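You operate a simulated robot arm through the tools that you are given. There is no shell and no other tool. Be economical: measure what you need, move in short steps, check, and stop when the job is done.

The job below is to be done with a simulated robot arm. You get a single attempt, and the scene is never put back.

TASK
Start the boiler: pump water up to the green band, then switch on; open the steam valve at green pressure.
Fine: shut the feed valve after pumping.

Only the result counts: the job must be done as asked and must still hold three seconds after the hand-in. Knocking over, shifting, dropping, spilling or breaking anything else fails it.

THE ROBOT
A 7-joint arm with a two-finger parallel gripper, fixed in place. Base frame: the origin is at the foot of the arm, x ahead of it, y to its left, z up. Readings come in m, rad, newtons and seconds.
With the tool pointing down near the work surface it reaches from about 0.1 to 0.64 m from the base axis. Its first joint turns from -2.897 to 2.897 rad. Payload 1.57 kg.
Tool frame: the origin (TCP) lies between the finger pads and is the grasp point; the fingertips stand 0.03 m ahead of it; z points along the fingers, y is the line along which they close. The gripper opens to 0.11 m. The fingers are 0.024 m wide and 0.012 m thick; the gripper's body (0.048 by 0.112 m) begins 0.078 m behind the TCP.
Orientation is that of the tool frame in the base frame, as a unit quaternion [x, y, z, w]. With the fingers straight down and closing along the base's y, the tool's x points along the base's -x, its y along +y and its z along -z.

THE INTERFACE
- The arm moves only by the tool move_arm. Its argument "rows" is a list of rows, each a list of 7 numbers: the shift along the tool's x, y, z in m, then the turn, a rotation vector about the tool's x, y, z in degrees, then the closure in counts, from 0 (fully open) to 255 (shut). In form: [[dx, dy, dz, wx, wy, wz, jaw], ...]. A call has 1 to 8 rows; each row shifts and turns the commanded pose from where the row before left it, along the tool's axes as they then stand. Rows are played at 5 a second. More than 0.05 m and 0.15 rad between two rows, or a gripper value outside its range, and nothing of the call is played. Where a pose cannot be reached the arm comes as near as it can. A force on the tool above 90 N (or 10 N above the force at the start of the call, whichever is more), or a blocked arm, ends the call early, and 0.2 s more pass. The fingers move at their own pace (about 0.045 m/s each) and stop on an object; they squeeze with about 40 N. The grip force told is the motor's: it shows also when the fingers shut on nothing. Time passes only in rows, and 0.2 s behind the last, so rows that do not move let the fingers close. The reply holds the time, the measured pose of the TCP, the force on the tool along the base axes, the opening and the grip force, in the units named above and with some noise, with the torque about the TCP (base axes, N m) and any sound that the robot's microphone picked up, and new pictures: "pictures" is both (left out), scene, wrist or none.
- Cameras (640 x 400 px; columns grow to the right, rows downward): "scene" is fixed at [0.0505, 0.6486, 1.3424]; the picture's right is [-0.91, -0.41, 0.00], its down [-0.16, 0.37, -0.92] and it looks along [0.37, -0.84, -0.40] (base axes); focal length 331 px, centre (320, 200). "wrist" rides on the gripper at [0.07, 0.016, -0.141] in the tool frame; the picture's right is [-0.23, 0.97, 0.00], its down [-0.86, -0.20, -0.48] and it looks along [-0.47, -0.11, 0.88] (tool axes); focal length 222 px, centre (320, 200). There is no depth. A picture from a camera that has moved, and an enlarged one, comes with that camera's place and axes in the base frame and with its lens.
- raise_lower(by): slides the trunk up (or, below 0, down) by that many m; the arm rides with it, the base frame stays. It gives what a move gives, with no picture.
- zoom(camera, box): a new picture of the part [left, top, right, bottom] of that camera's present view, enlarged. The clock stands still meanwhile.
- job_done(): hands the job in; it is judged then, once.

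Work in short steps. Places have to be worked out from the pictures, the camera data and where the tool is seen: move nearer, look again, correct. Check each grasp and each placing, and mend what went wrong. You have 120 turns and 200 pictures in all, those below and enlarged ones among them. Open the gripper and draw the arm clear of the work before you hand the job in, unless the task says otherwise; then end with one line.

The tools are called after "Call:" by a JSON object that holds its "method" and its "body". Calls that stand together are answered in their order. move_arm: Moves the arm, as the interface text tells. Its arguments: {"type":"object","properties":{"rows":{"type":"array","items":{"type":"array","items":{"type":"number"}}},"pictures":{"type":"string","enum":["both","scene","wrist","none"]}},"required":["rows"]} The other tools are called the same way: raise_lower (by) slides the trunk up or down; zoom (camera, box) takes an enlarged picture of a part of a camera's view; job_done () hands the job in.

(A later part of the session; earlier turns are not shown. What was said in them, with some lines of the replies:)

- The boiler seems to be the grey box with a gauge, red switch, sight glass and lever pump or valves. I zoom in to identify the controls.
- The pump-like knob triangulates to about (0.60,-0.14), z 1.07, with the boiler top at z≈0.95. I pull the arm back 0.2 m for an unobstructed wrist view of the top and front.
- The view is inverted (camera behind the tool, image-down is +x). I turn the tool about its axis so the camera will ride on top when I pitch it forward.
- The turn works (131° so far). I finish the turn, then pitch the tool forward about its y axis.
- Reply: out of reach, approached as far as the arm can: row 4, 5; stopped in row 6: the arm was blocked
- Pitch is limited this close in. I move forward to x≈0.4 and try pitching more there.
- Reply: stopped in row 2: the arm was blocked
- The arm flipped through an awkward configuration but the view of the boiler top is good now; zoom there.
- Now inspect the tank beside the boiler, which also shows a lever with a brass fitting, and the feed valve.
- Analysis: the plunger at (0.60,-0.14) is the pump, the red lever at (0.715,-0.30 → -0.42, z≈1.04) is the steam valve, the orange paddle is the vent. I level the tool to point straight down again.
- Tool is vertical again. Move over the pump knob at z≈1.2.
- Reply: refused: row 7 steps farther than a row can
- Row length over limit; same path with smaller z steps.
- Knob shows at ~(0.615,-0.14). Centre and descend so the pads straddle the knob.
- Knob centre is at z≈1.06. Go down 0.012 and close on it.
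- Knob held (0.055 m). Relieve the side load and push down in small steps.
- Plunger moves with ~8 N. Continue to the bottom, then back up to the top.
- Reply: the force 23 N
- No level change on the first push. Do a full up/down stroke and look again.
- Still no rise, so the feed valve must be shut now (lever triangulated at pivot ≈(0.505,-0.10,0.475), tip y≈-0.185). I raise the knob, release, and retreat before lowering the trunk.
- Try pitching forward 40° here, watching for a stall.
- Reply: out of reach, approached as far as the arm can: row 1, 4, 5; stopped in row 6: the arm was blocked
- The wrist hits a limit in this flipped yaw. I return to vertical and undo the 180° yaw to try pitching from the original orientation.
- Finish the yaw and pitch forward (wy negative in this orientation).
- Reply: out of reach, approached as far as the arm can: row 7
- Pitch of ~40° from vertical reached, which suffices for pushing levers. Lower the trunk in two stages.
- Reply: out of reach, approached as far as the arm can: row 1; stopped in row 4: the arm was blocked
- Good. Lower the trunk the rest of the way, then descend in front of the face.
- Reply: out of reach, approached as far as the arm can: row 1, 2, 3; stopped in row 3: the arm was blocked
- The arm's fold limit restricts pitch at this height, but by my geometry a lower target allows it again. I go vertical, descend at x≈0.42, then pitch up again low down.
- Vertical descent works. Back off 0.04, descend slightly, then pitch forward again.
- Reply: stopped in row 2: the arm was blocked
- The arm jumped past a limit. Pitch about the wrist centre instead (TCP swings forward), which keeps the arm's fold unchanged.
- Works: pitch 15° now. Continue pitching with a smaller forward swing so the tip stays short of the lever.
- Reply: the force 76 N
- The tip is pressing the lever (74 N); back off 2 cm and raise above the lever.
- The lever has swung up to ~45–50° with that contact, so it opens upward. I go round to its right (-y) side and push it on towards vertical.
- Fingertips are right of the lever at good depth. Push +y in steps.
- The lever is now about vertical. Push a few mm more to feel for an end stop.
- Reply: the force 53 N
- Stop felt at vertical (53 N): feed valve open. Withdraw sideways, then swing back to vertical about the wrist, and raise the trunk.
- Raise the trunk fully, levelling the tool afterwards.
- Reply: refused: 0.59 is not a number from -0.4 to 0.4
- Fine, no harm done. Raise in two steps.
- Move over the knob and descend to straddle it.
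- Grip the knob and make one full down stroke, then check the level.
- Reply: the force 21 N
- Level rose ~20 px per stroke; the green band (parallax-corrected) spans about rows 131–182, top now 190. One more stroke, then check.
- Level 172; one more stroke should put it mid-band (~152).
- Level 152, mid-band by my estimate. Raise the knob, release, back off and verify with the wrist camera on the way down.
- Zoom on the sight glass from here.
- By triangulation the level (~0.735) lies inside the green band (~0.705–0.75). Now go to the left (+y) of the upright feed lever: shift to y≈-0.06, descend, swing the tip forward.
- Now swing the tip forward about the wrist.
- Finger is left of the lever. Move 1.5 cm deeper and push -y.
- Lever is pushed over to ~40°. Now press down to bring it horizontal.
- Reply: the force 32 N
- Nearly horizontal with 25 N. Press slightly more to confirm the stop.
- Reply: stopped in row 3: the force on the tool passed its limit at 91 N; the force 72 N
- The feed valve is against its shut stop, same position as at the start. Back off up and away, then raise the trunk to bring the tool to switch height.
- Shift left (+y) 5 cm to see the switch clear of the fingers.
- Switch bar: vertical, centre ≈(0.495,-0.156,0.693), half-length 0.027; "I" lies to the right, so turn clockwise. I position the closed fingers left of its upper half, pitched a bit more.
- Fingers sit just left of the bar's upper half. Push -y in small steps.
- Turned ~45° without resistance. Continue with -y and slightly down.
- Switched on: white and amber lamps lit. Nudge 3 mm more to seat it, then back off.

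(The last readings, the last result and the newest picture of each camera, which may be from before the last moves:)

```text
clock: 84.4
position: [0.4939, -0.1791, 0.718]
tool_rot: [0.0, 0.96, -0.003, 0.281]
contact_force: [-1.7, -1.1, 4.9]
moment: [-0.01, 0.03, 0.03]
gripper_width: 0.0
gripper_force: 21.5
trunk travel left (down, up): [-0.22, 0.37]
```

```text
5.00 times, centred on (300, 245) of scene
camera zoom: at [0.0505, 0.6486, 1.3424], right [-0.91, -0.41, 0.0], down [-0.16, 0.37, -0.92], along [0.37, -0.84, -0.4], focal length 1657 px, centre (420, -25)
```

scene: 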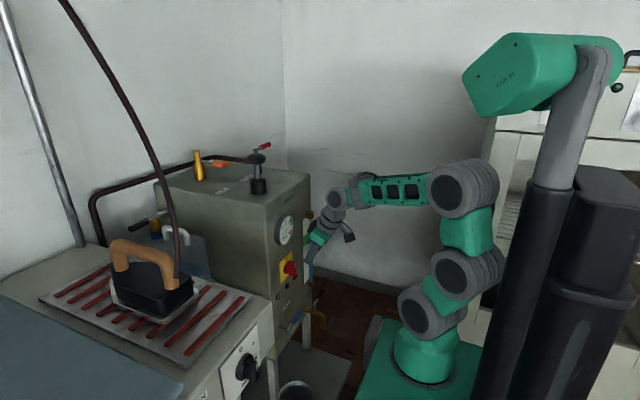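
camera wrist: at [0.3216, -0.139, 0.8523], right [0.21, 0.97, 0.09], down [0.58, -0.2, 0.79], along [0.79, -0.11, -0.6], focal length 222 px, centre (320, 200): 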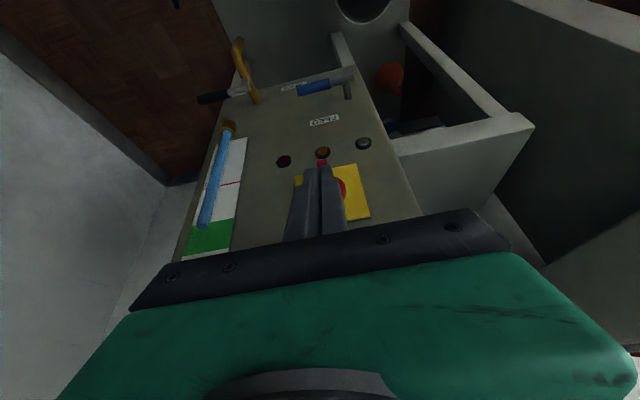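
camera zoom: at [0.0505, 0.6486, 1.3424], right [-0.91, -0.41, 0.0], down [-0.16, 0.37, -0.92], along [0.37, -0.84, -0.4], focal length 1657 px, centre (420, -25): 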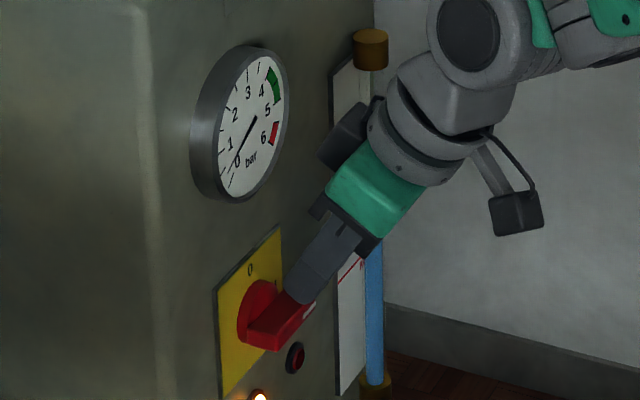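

Switch seated at I. Back away, straighten, and raise the trunk for the steam valve while pressure builds.

Call:
{"method": "move_arm", "body": {"rows": [[-0.0136, 0, -0.021, 0, 0, 0, 255], [0.022, 0, 0, 0, 8, 0, 255], [0.022, 0, 0, 0, 8, 0, 255], [0.022, 0, 0, 0, 8, 0, 255], [0.02, 0, 0, 0, 8.2, 0, 255], [0, 0, 0, 0, 0, 0, 255]], "pictures": "none"}}

Call:
{"method": "raise_lower", "body": {"by": 0.37}}

Call:
{"method": "zoom", "body": {"camera": "scene", "box": [230, 130, 350, 290]}}

```text
clock: 85.8
position: [0.4147, -0.1774, 0.7127]
tool_rot: [0.001, 1.0, -0.003, 0.002]
contact_force: [-0.4, 0.4, 0.1]
moment: [-0.02, -0.01, 0.01]
gripper_width: 0.0
gripper_force: 20.9
trunk travel left (down, up): [-0.22, 0.37]
```

```text
clock: 89.3
position: [0.4157, -0.1774, 1.0815]
tool_rot: [0.001, 1.0, -0.003, 0.004]
contact_force: [-0.5, 0.7, 0.2]
moment: [0.06, -0.03, 0.03]
gripper_width: 0.0
gripper_force: 21.1
trunk travel left (down, up): [-0.59, 0.0]
```

```text
2.50 times, centred on (290, 210) of scene
camera zoom: at [0.0505, 0.6486, 1.3424], right [-0.91, -0.41, 0.0], down [-0.16, 0.37, -0.92], along [0.37, -0.84, -0.4], focal length 828 px, centre (395, 175)
```

zoom: 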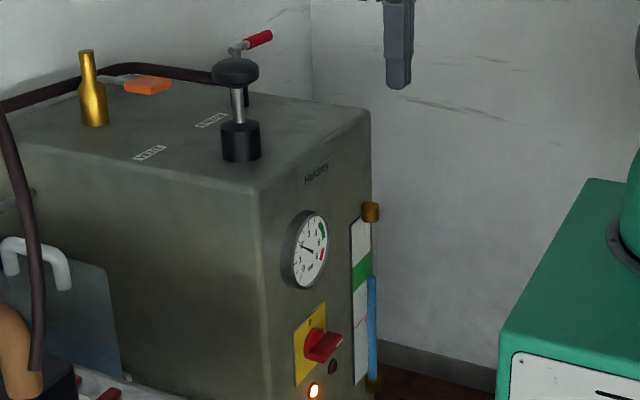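

Pressure already ~2 bar and rising quickly (~0.35 bar/s), so I go promptly: diagonal move with 30° forward tilt to the near side of the steam handle (stem ≈(0.714,-0.296)).

Call:
{"method": "move_arm", "body": {"rows": [[-0.03, -0.02, 0, 0, -7.5, 0, 255], [-0.0297, -0.02, 0.0039, 0, -7.5, 0, 255], [-0.029, -0.02, 0.0078, 0, -7.5, 0, 255], [-0.0277, -0.02, 0.0115, 0, -7.5, 0, 255], [-0.0258, -0.0235, 0.0253, 0, 0, 0, 255], [-0.0258, -0.0235, 0.0253, 0, 0, 0, 255], [-0.0258, -0.0235, 0.0253, 0, 0, 0, 255], [-0.0208, -0.0235, 0.0203, 0, 0, 0, 255]], "pictures": "both"}}

Call:
{"method": "zoom", "body": {"camera": "scene", "box": [210, 130, 330, 250]}}

Call:
{"method": "zoom", "body": {"camera": "wrist", "box": [240, 120, 400, 240]}}

```text
clock: 91.2
position: [0.6701, -0.3537, 1.05]
tool_rot: [-0.001, 0.965, -0.002, 0.262]
contact_force: [0.2, 0.4, -0.3]
moment: [0.0, 0.0, -0.01]
gripper_width: 0.0
gripper_force: 21.5
trunk travel left (down, up): [-0.59, 0.0]
camera wrist: at [0.5389, -0.3349, 1.136], right [0.2, 0.97, 0.11], down [0.5, -0.2, 0.85], along [0.85, -0.11, -0.52], focal length 222 px, centre (320, 200)
```

scene: 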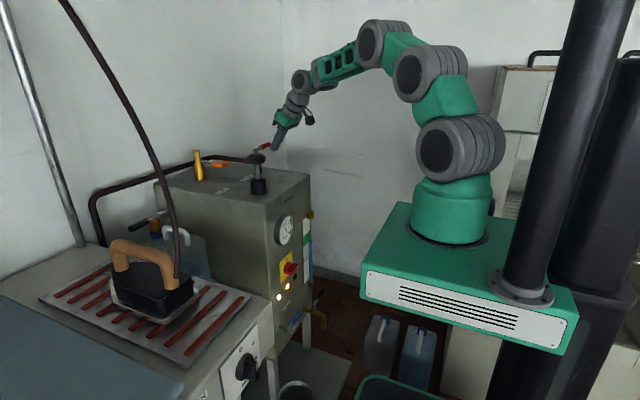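
wrist: 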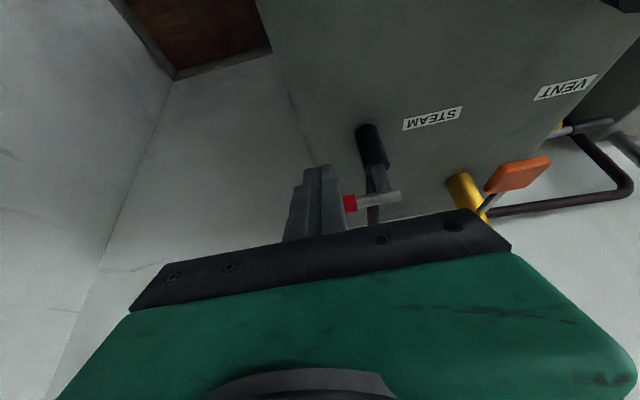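

```text
3.33 times, centred on (270, 190) of scene
camera zoom: at [0.0505, 0.6486, 1.3424], right [-0.91, -0.41, 0.0], down [-0.16, 0.37, -0.92], along [0.37, -0.84, -0.4], focal length 1105 px, centre (487, 233)
```

zoom: 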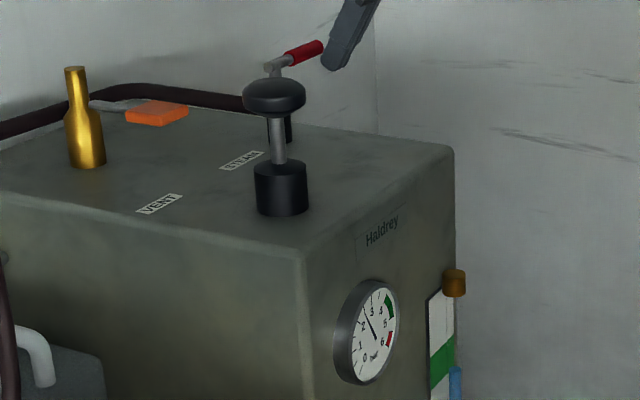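

```text
3.33 times, centred on (320, 180) of wrist
camera zoom: at [0.5389, -0.3349, 1.136], right [0.2, 0.97, 0.11], down [0.5, -0.2, 0.85], along [0.85, -0.11, -0.52], focal length 740 px, centre (320, 267)
```

zoom: 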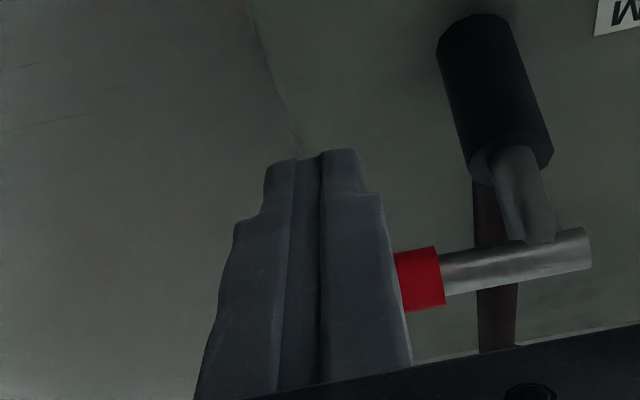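

Pressure ≈2.6 bar; handle lies just beyond the fingers at z≈1.038. I wait for the gauge to reach the green before pushing.

Call:
{"method": "move_arm", "body": {"rows": [[0, 0, 0, 0, 0, 0, 255], [0, 0, 0, 0, 0, 0, 255], [0, 0, 0, 0, 0, 0, 255], [0, 0, 0, 0, 0, 0, 255], [0, 0, 0, 0, 0, 0, 255], [0, 0, 0, 0, 0, 0, 255]], "pictures": "none"}}

Call:
{"method": "zoom", "body": {"camera": "scene", "box": [270, 210, 300, 250]}}

```text
clock: 92.5
position: [0.6696, -0.3529, 1.0492]
tool_rot: [-0.001, 0.965, -0.003, 0.263]
contact_force: [0.2, -0.1, 0.3]
moment: [-0.01, 0.0, 0.0]
gripper_width: 0.0
gripper_force: 21.7
trunk travel left (down, up): [-0.59, 0.0]
```

```text
10.00 times, centred on (285, 230) of scene
camera zoom: at [0.0505, 0.6486, 1.3424], right [-0.91, -0.41, 0.0], down [-0.16, 0.37, -0.92], along [0.37, -0.84, -0.4], focal length 3314 px, centre (670, -100)
```

zoom: 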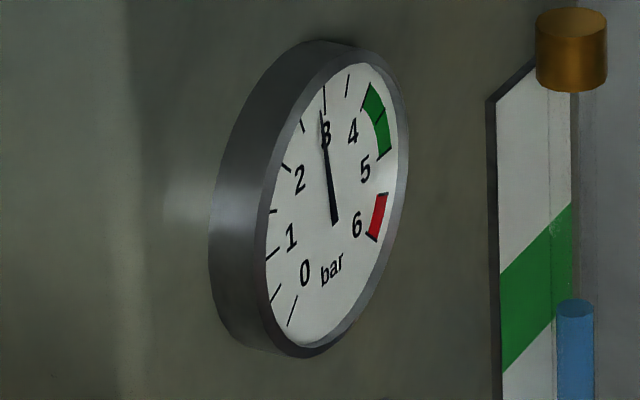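

3.0 bar at t=92.5 (~0.3 bar/s); green is 4–5. Wait 3.4 s more.

Call:
{"method": "move_arm", "body": {"rows": [[0, 0, 0, 0, 0, 0, 255], [0, 0, 0, 0, 0, 0, 255], [0, 0, 0, 0, 0, 0, 255], [0, 0, 0, 0, 0, 0, 255], [0, 0, 0, 0, 0, 0, 255], [0, 0, 0, 0, 0, 0, 255], [0, 0, 0, 0, 0, 0, 255], [0, 0, 0, 0, 0, 0, 255]], "pictures": "none"}}

Call:
{"method": "zoom", "body": {"camera": "scene", "box": [270, 210, 300, 250]}}

```text
clock: 94.3
position: [0.6689, -0.3545, 1.0488]
tool_rot: [-0.001, 0.965, -0.002, 0.262]
contact_force: [-0.2, 0.2, 0.1]
moment: [-0.01, -0.01, -0.02]
gripper_width: 0.0003
gripper_force: 20.9
trunk travel left (down, up): [-0.59, 0.0]
```

```text
10.00 times, centred on (285, 230) of scene
camera zoom: at [0.0505, 0.6486, 1.3424], right [-0.91, -0.41, 0.0], down [-0.16, 0.37, -0.92], along [0.37, -0.84, -0.4], focal length 3314 px, centre (670, -100)
```

zoom: 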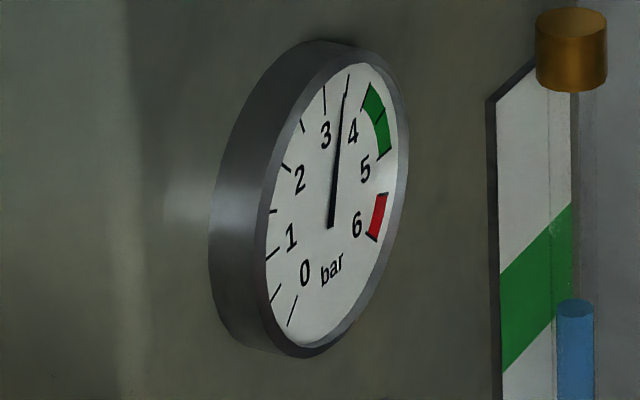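

3.45 bar at t=94.3. Wait another 1.8 s + check.

Call:
{"method": "move_arm", "body": {"rows": [[0, 0, 0, 0, 0, 0, 255], [0, 0, 0, 0, 0, 0, 255], [0, 0, 0, 0, 0, 0, 255], [0, 0, 0, 0, 0, 0, 255], [0, 0, 0, 0, 0, 0, 255], [0, 0, 0, 0, 0, 0, 255], [0, 0, 0, 0, 0, 0, 255], [0, 0, 0, 0, 0, 0, 255]], "pictures": "none"}}

Call:
{"method": "zoom", "body": {"camera": "scene", "box": [270, 210, 300, 250]}}

```text
clock: 96.2
position: [0.6683, -0.3528, 1.0501]
tool_rot: [0.0, 0.965, -0.003, 0.262]
contact_force: [-0.4, -0.6, -0.1]
moment: [0.05, 0.0, -0.01]
gripper_width: 0.0002
gripper_force: 21.0
trunk travel left (down, up): [-0.59, 0.0]
```

```text
10.00 times, centred on (285, 230) of scene
camera zoom: at [0.0505, 0.6486, 1.3424], right [-0.91, -0.41, 0.0], down [-0.16, 0.37, -0.92], along [0.37, -0.84, -0.4], focal length 3314 px, centre (670, -100)
```

zoom: 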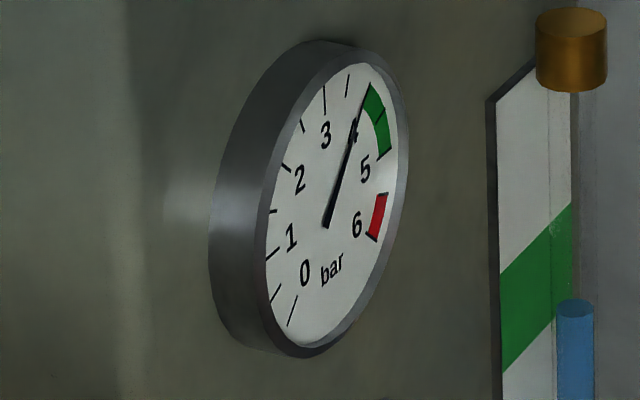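

~4.0 bar. Two short wait rows, then push the handle +x along its arc.

Call:
{"method": "move_arm", "body": {"rows": [[0, 0, 0, 0, 0, 0, 255], [0, 0, 0, 0, 0, 0, 255], [-0.0155, 0, 0.0091, 0, 0, 0, 255], [-0.0134, -0.002, 0.0078, 0, 0, 0, 255], [-0.0134, -0.002, 0.0078, 0, 0, 0, 255]], "pictures": "wrist"}}

Call:
{"method": "zoom", "body": {"camera": "scene", "box": [210, 130, 330, 250]}}

```text
clock: 97.3
position: [0.6967, -0.3599, 1.0338]
tool_rot: [0.008, 0.97, 0.008, 0.242]
contact_force: [-78.7, -4.9, -38.3]
moment: [0.98, 0.04, 0.57]
gripper_width: 0.0
gripper_force: 20.9
trunk travel left (down, up): [-0.59, 0.0]
camera wrist: at [0.571, -0.3418, 1.1267], right [0.21, 0.97, 0.12], down [0.53, -0.22, 0.82], along [0.82, -0.11, -0.56], focal length 222 px, centre (320, 200)
```

wrist: 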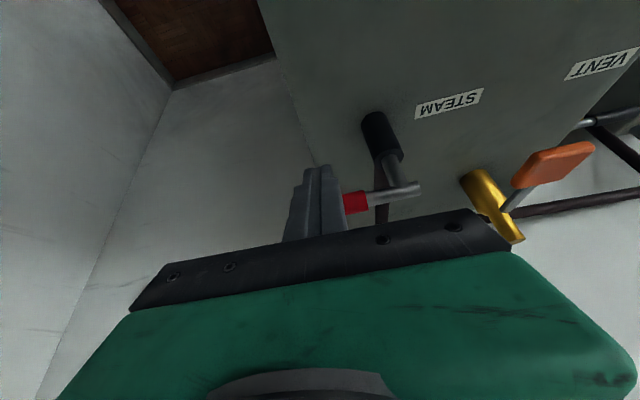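

```text
3.33 times, centred on (270, 190) of scene
camera zoom: at [0.0505, 0.6486, 1.3424], right [-0.91, -0.41, 0.0], down [-0.16, 0.37, -0.92], along [0.37, -0.84, -0.4], focal length 1105 px, centre (487, 233)
```

zoom: 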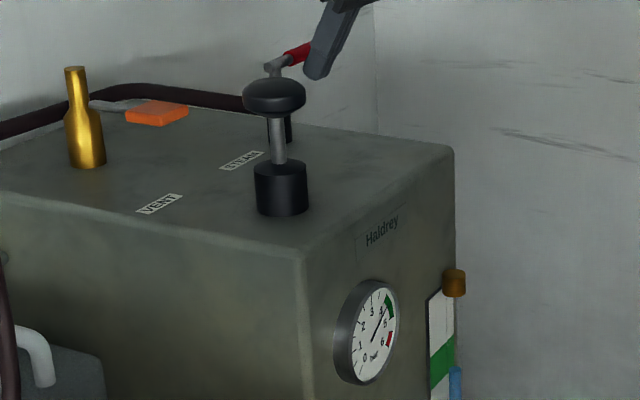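

The handle is against a stop in that direction, so it opens towards the robot. Hop over the handle and pull it back (-x) right away.

Call:
{"method": "move_arm", "body": {"rows": [[0.0085, 0, -0.0453, 0, 0, 0, 255], [-0.0335, 0, 0.002, 0, 0, 0, 255], [-0.026, 0, 0.015, 0, 0, 0, 255], [0.02, 0, 0.0346, 0, 0, 0, 255], [0.01, 0, 0.0173, 0, 0, 0, 255], [0.0303, 0, -0.0175, 0, 0, 0, 255], [0.026, 0.006, -0.015, 0, 0, 0, 255], [0.0173, 0.015, -0.01, 0, 0, 0, 255]], "pictures": "wrist"}}

Call:
{"method": "zoom", "body": {"camera": "scene", "box": [210, 130, 330, 250]}}

```text
clock: 99.2
position: [0.6571, -0.3356, 1.0381]
tool_rot: [0.0, 0.965, -0.003, 0.262]
contact_force: [0.4, 0.3, -0.6]
moment: [0.02, -0.02, -0.03]
gripper_width: 0.0001
gripper_force: 20.8
out of reach, approached as far as the arm can: row 3
trunk travel left (down, up): [-0.59, 0.0]
camera wrist: at [0.5263, -0.3164, 1.1245], right [0.2, 0.97, 0.11], down [0.5, -0.2, 0.85], along [0.85, -0.11, -0.52], focal length 222 px, centre (320, 200)
```

wrist: 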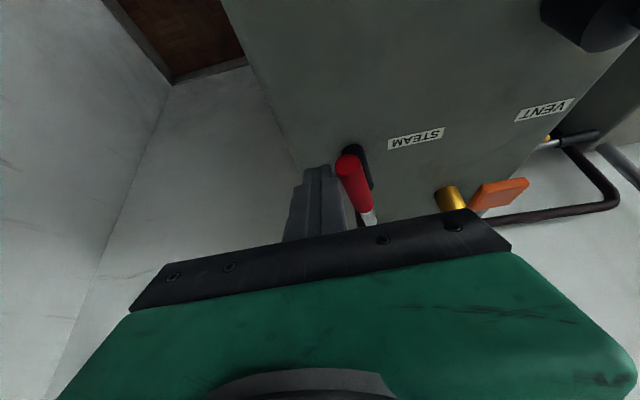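

```text
3.33 times, centred on (270, 190) of scene
camera zoom: at [0.0505, 0.6486, 1.3424], right [-0.91, -0.41, 0.0], down [-0.16, 0.37, -0.92], along [0.37, -0.84, -0.4], focal length 1105 px, centre (487, 233)
```

zoom: 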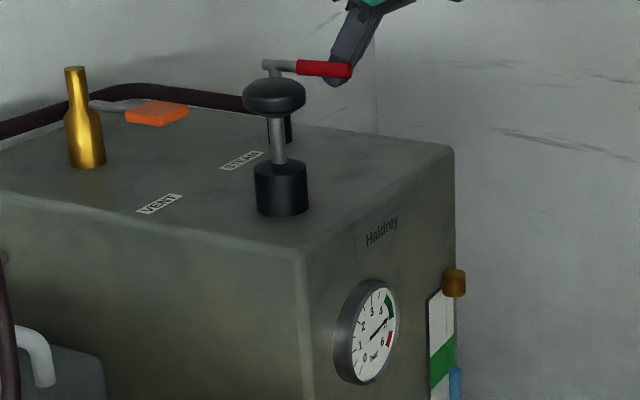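

The handle is swinging (~65°). Finish by pushing +y to its stop.

Call:
{"method": "move_arm", "body": {"rows": [[0.0043, 0.012, -0.0025, 0, 0, 0, 255], [0, 0.012, 0, 0, 0, 0, 255]], "pictures": "wrist"}}

Call:
{"method": "zoom", "body": {"camera": "scene", "box": [210, 130, 330, 250]}}

Call:
{"method": "zoom", "body": {"camera": "scene", "box": [270, 210, 300, 250]}}

```text
clock: 99.8
position: [0.652, -0.3192, 1.038]
tool_rot: [0.005, 0.965, -0.005, 0.263]
contact_force: [0.8, -33.2, 0.6]
moment: [-0.06, 0.0, 0.49]
gripper_width: 0.0001
gripper_force: 21.1
trunk travel left (down, up): [-0.59, 0.0]
camera wrist: at [0.5209, -0.2998, 1.1247], right [0.21, 0.97, 0.11], down [0.49, -0.2, 0.85], along [0.85, -0.12, -0.52], focal length 222 px, centre (320, 200)
```

wrist: 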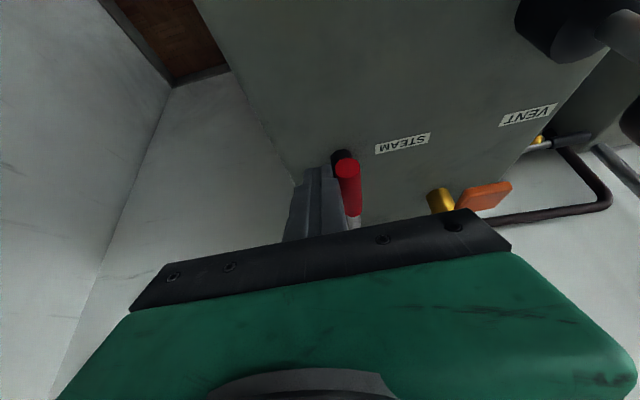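

```text
3.33 times, centred on (270, 190) of scene
camera zoom: at [0.0505, 0.6486, 1.3424], right [-0.91, -0.41, 0.0], down [-0.16, 0.37, -0.92], along [0.37, -0.84, -0.4], focal length 1105 px, centre (487, 233)
```

zoom: 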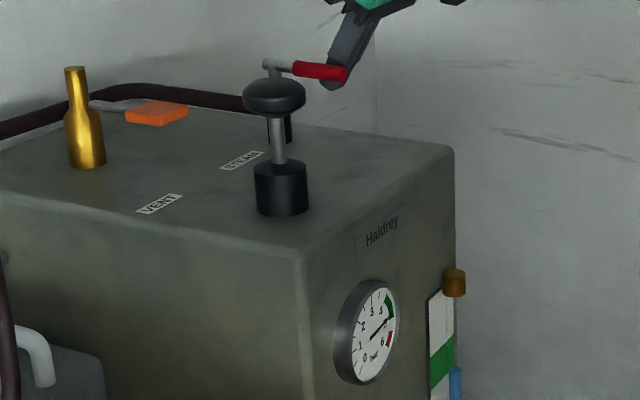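

```text
10.00 times, centred on (285, 230) of scene
camera zoom: at [0.0505, 0.6486, 1.3424], right [-0.91, -0.41, 0.0], down [-0.16, 0.37, -0.92], along [0.37, -0.84, -0.4], focal length 3314 px, centre (670, -100)
```

zoom: 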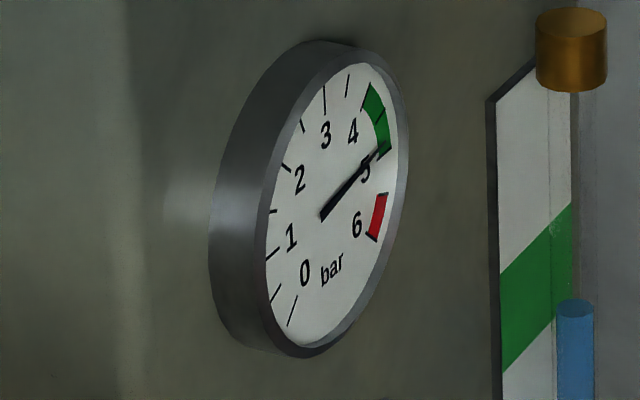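

Stop felt at fully open (33 N) with the needle still at the upper end of green. Withdraw and see what the pressure does.

Call:
{"method": "move_arm", "body": {"rows": [[0, -0.025, 0, 0, 0, 0, 255], [-0.0225, 0, -0.039, 0, 0, 0, 200], [-0.01, 0, -0.045, 0, 0, 0, 100], [0.03, 0, -0.03, 0, 0, 0, 0]], "pictures": "none"}}

Call:
{"method": "zoom", "body": {"camera": "scene", "box": [270, 210, 300, 250]}}

Call:
{"method": "zoom", "body": {"camera": "scene", "box": [200, 120, 340, 320]}}

```text
clock: 100.8
position: [0.5945, -0.3349, 1.138]
tool_rot: [0.0, 0.965, -0.002, 0.262]
contact_force: [0.0, 0.2, 0.3]
moment: [-0.03, -0.01, -0.02]
gripper_width: 0.0641
gripper_force: 0.0
trunk travel left (down, up): [-0.59, 0.0]
```

```text
10.00 times, centred on (285, 230) of scene
camera zoom: at [0.0505, 0.6486, 1.3424], right [-0.91, -0.41, 0.0], down [-0.16, 0.37, -0.92], along [0.37, -0.84, -0.4], focal length 3314 px, centre (670, -100)
```

zoom: 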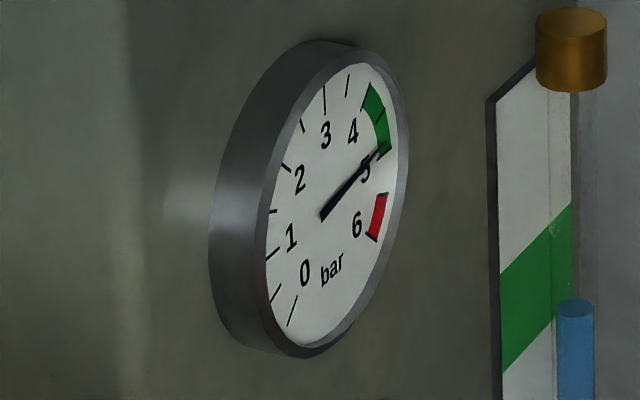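

```text
2.00 times, centred on (270, 220) of scene
camera zoom: at [0.0505, 0.6486, 1.3424], right [-0.91, -0.41, 0.0], down [-0.16, 0.37, -0.92], along [0.37, -0.84, -0.4], focal length 663 px, centre (420, 160)
```

zoom: 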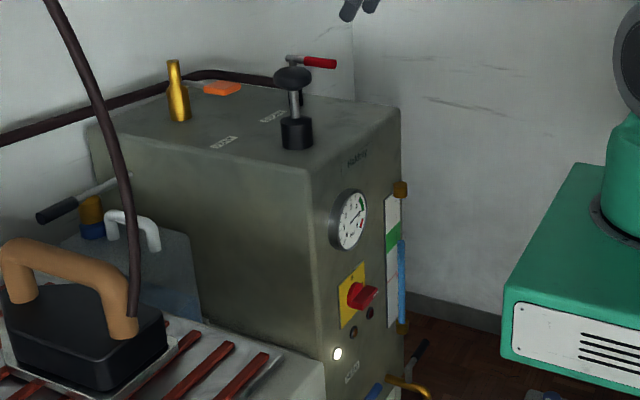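

Pressure is holding at ~4.9 (heater lamp off, power lamp on). Draw the arm clear with the gripper open and check again.

Call:
{"method": "move_arm", "body": {"rows": [[0.01, 0, -0.04, 0, 6, 0, 0], [0.035, 0, -0.018, 0, 8, 0, 0], [0.038, 0, -0.01, 0, 8, 0, 0], [0.038, 0, -0.005, 0, 8, 0, 0], [0.02, 0, 0, 0, 0, 0, 0], [0, 0, 0, 0, 0, 0, 0], [0, 0, 0, 0, 0, 0, 0], [0, 0, 0, 0, 0, 0, 0]], "pictures": "scene"}}

Call:
{"method": "zoom", "body": {"camera": "scene", "box": [270, 210, 300, 250]}}

Call:
{"method": "zoom", "body": {"camera": "scene", "box": [260, 240, 340, 340]}}

```text
clock: 102.5
position: [0.4301, -0.3346, 1.1666]
tool_rot: [0.001, 1.0, -0.003, 0.003]
contact_force: [0.5, 0.4, 0.1]
moment: [0.01, 0.02, -0.03]
gripper_width: 0.1101
gripper_force: 0.0
trunk travel left (down, up): [-0.59, 0.0]
```

scene: 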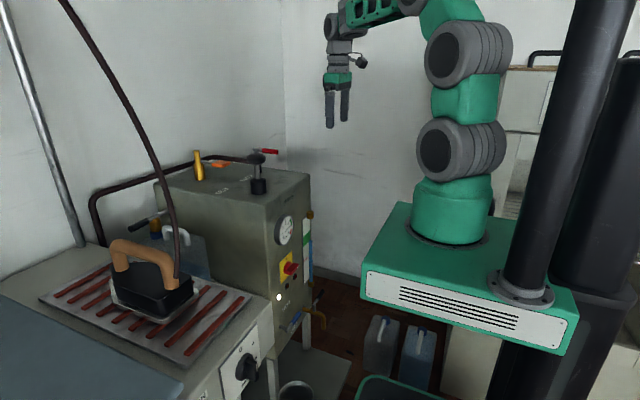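

```text
10.00 times, centred on (285, 230) of scene
camera zoom: at [0.0505, 0.6486, 1.3424], right [-0.91, -0.41, 0.0], down [-0.16, 0.37, -0.92], along [0.37, -0.84, -0.4], focal length 3314 px, centre (670, -100)
```

zoom: 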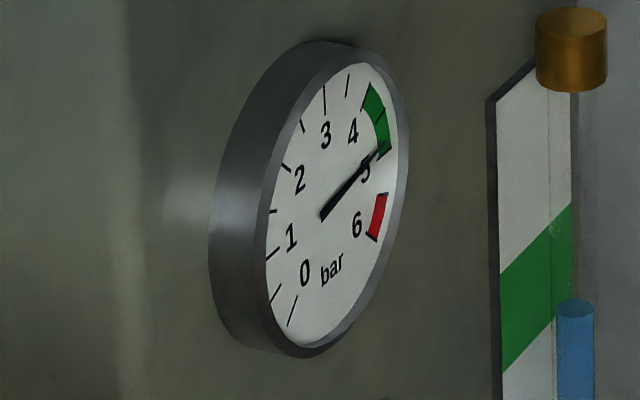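

```text
4.00 times, centred on (300, 290) of scene
camera zoom: at [0.0505, 0.6486, 1.3424], right [-0.91, -0.41, 0.0], down [-0.16, 0.37, -0.92], along [0.37, -0.84, -0.4], focal length 1326 px, centre (400, -160)
```

zoom: 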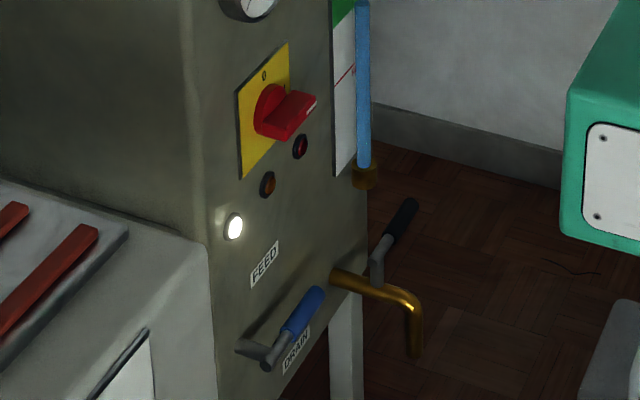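

Everything holds: the feed valve is shut, the switch is on, the steam valve is open at its stop, the pressure is steady in green, and the water level is in the green band. The arm is clear, so I hand in.

Call:
{"method": "job_done", "body": {}}

```text
The job is handed in.
```

The boiler is running: I pumped water to the green band, shut the feed valve, switched on, and opened the steam valve to its stop at about 4.9 bar, near the top of the green 4–5 range. The pressure was still there when I handed in.
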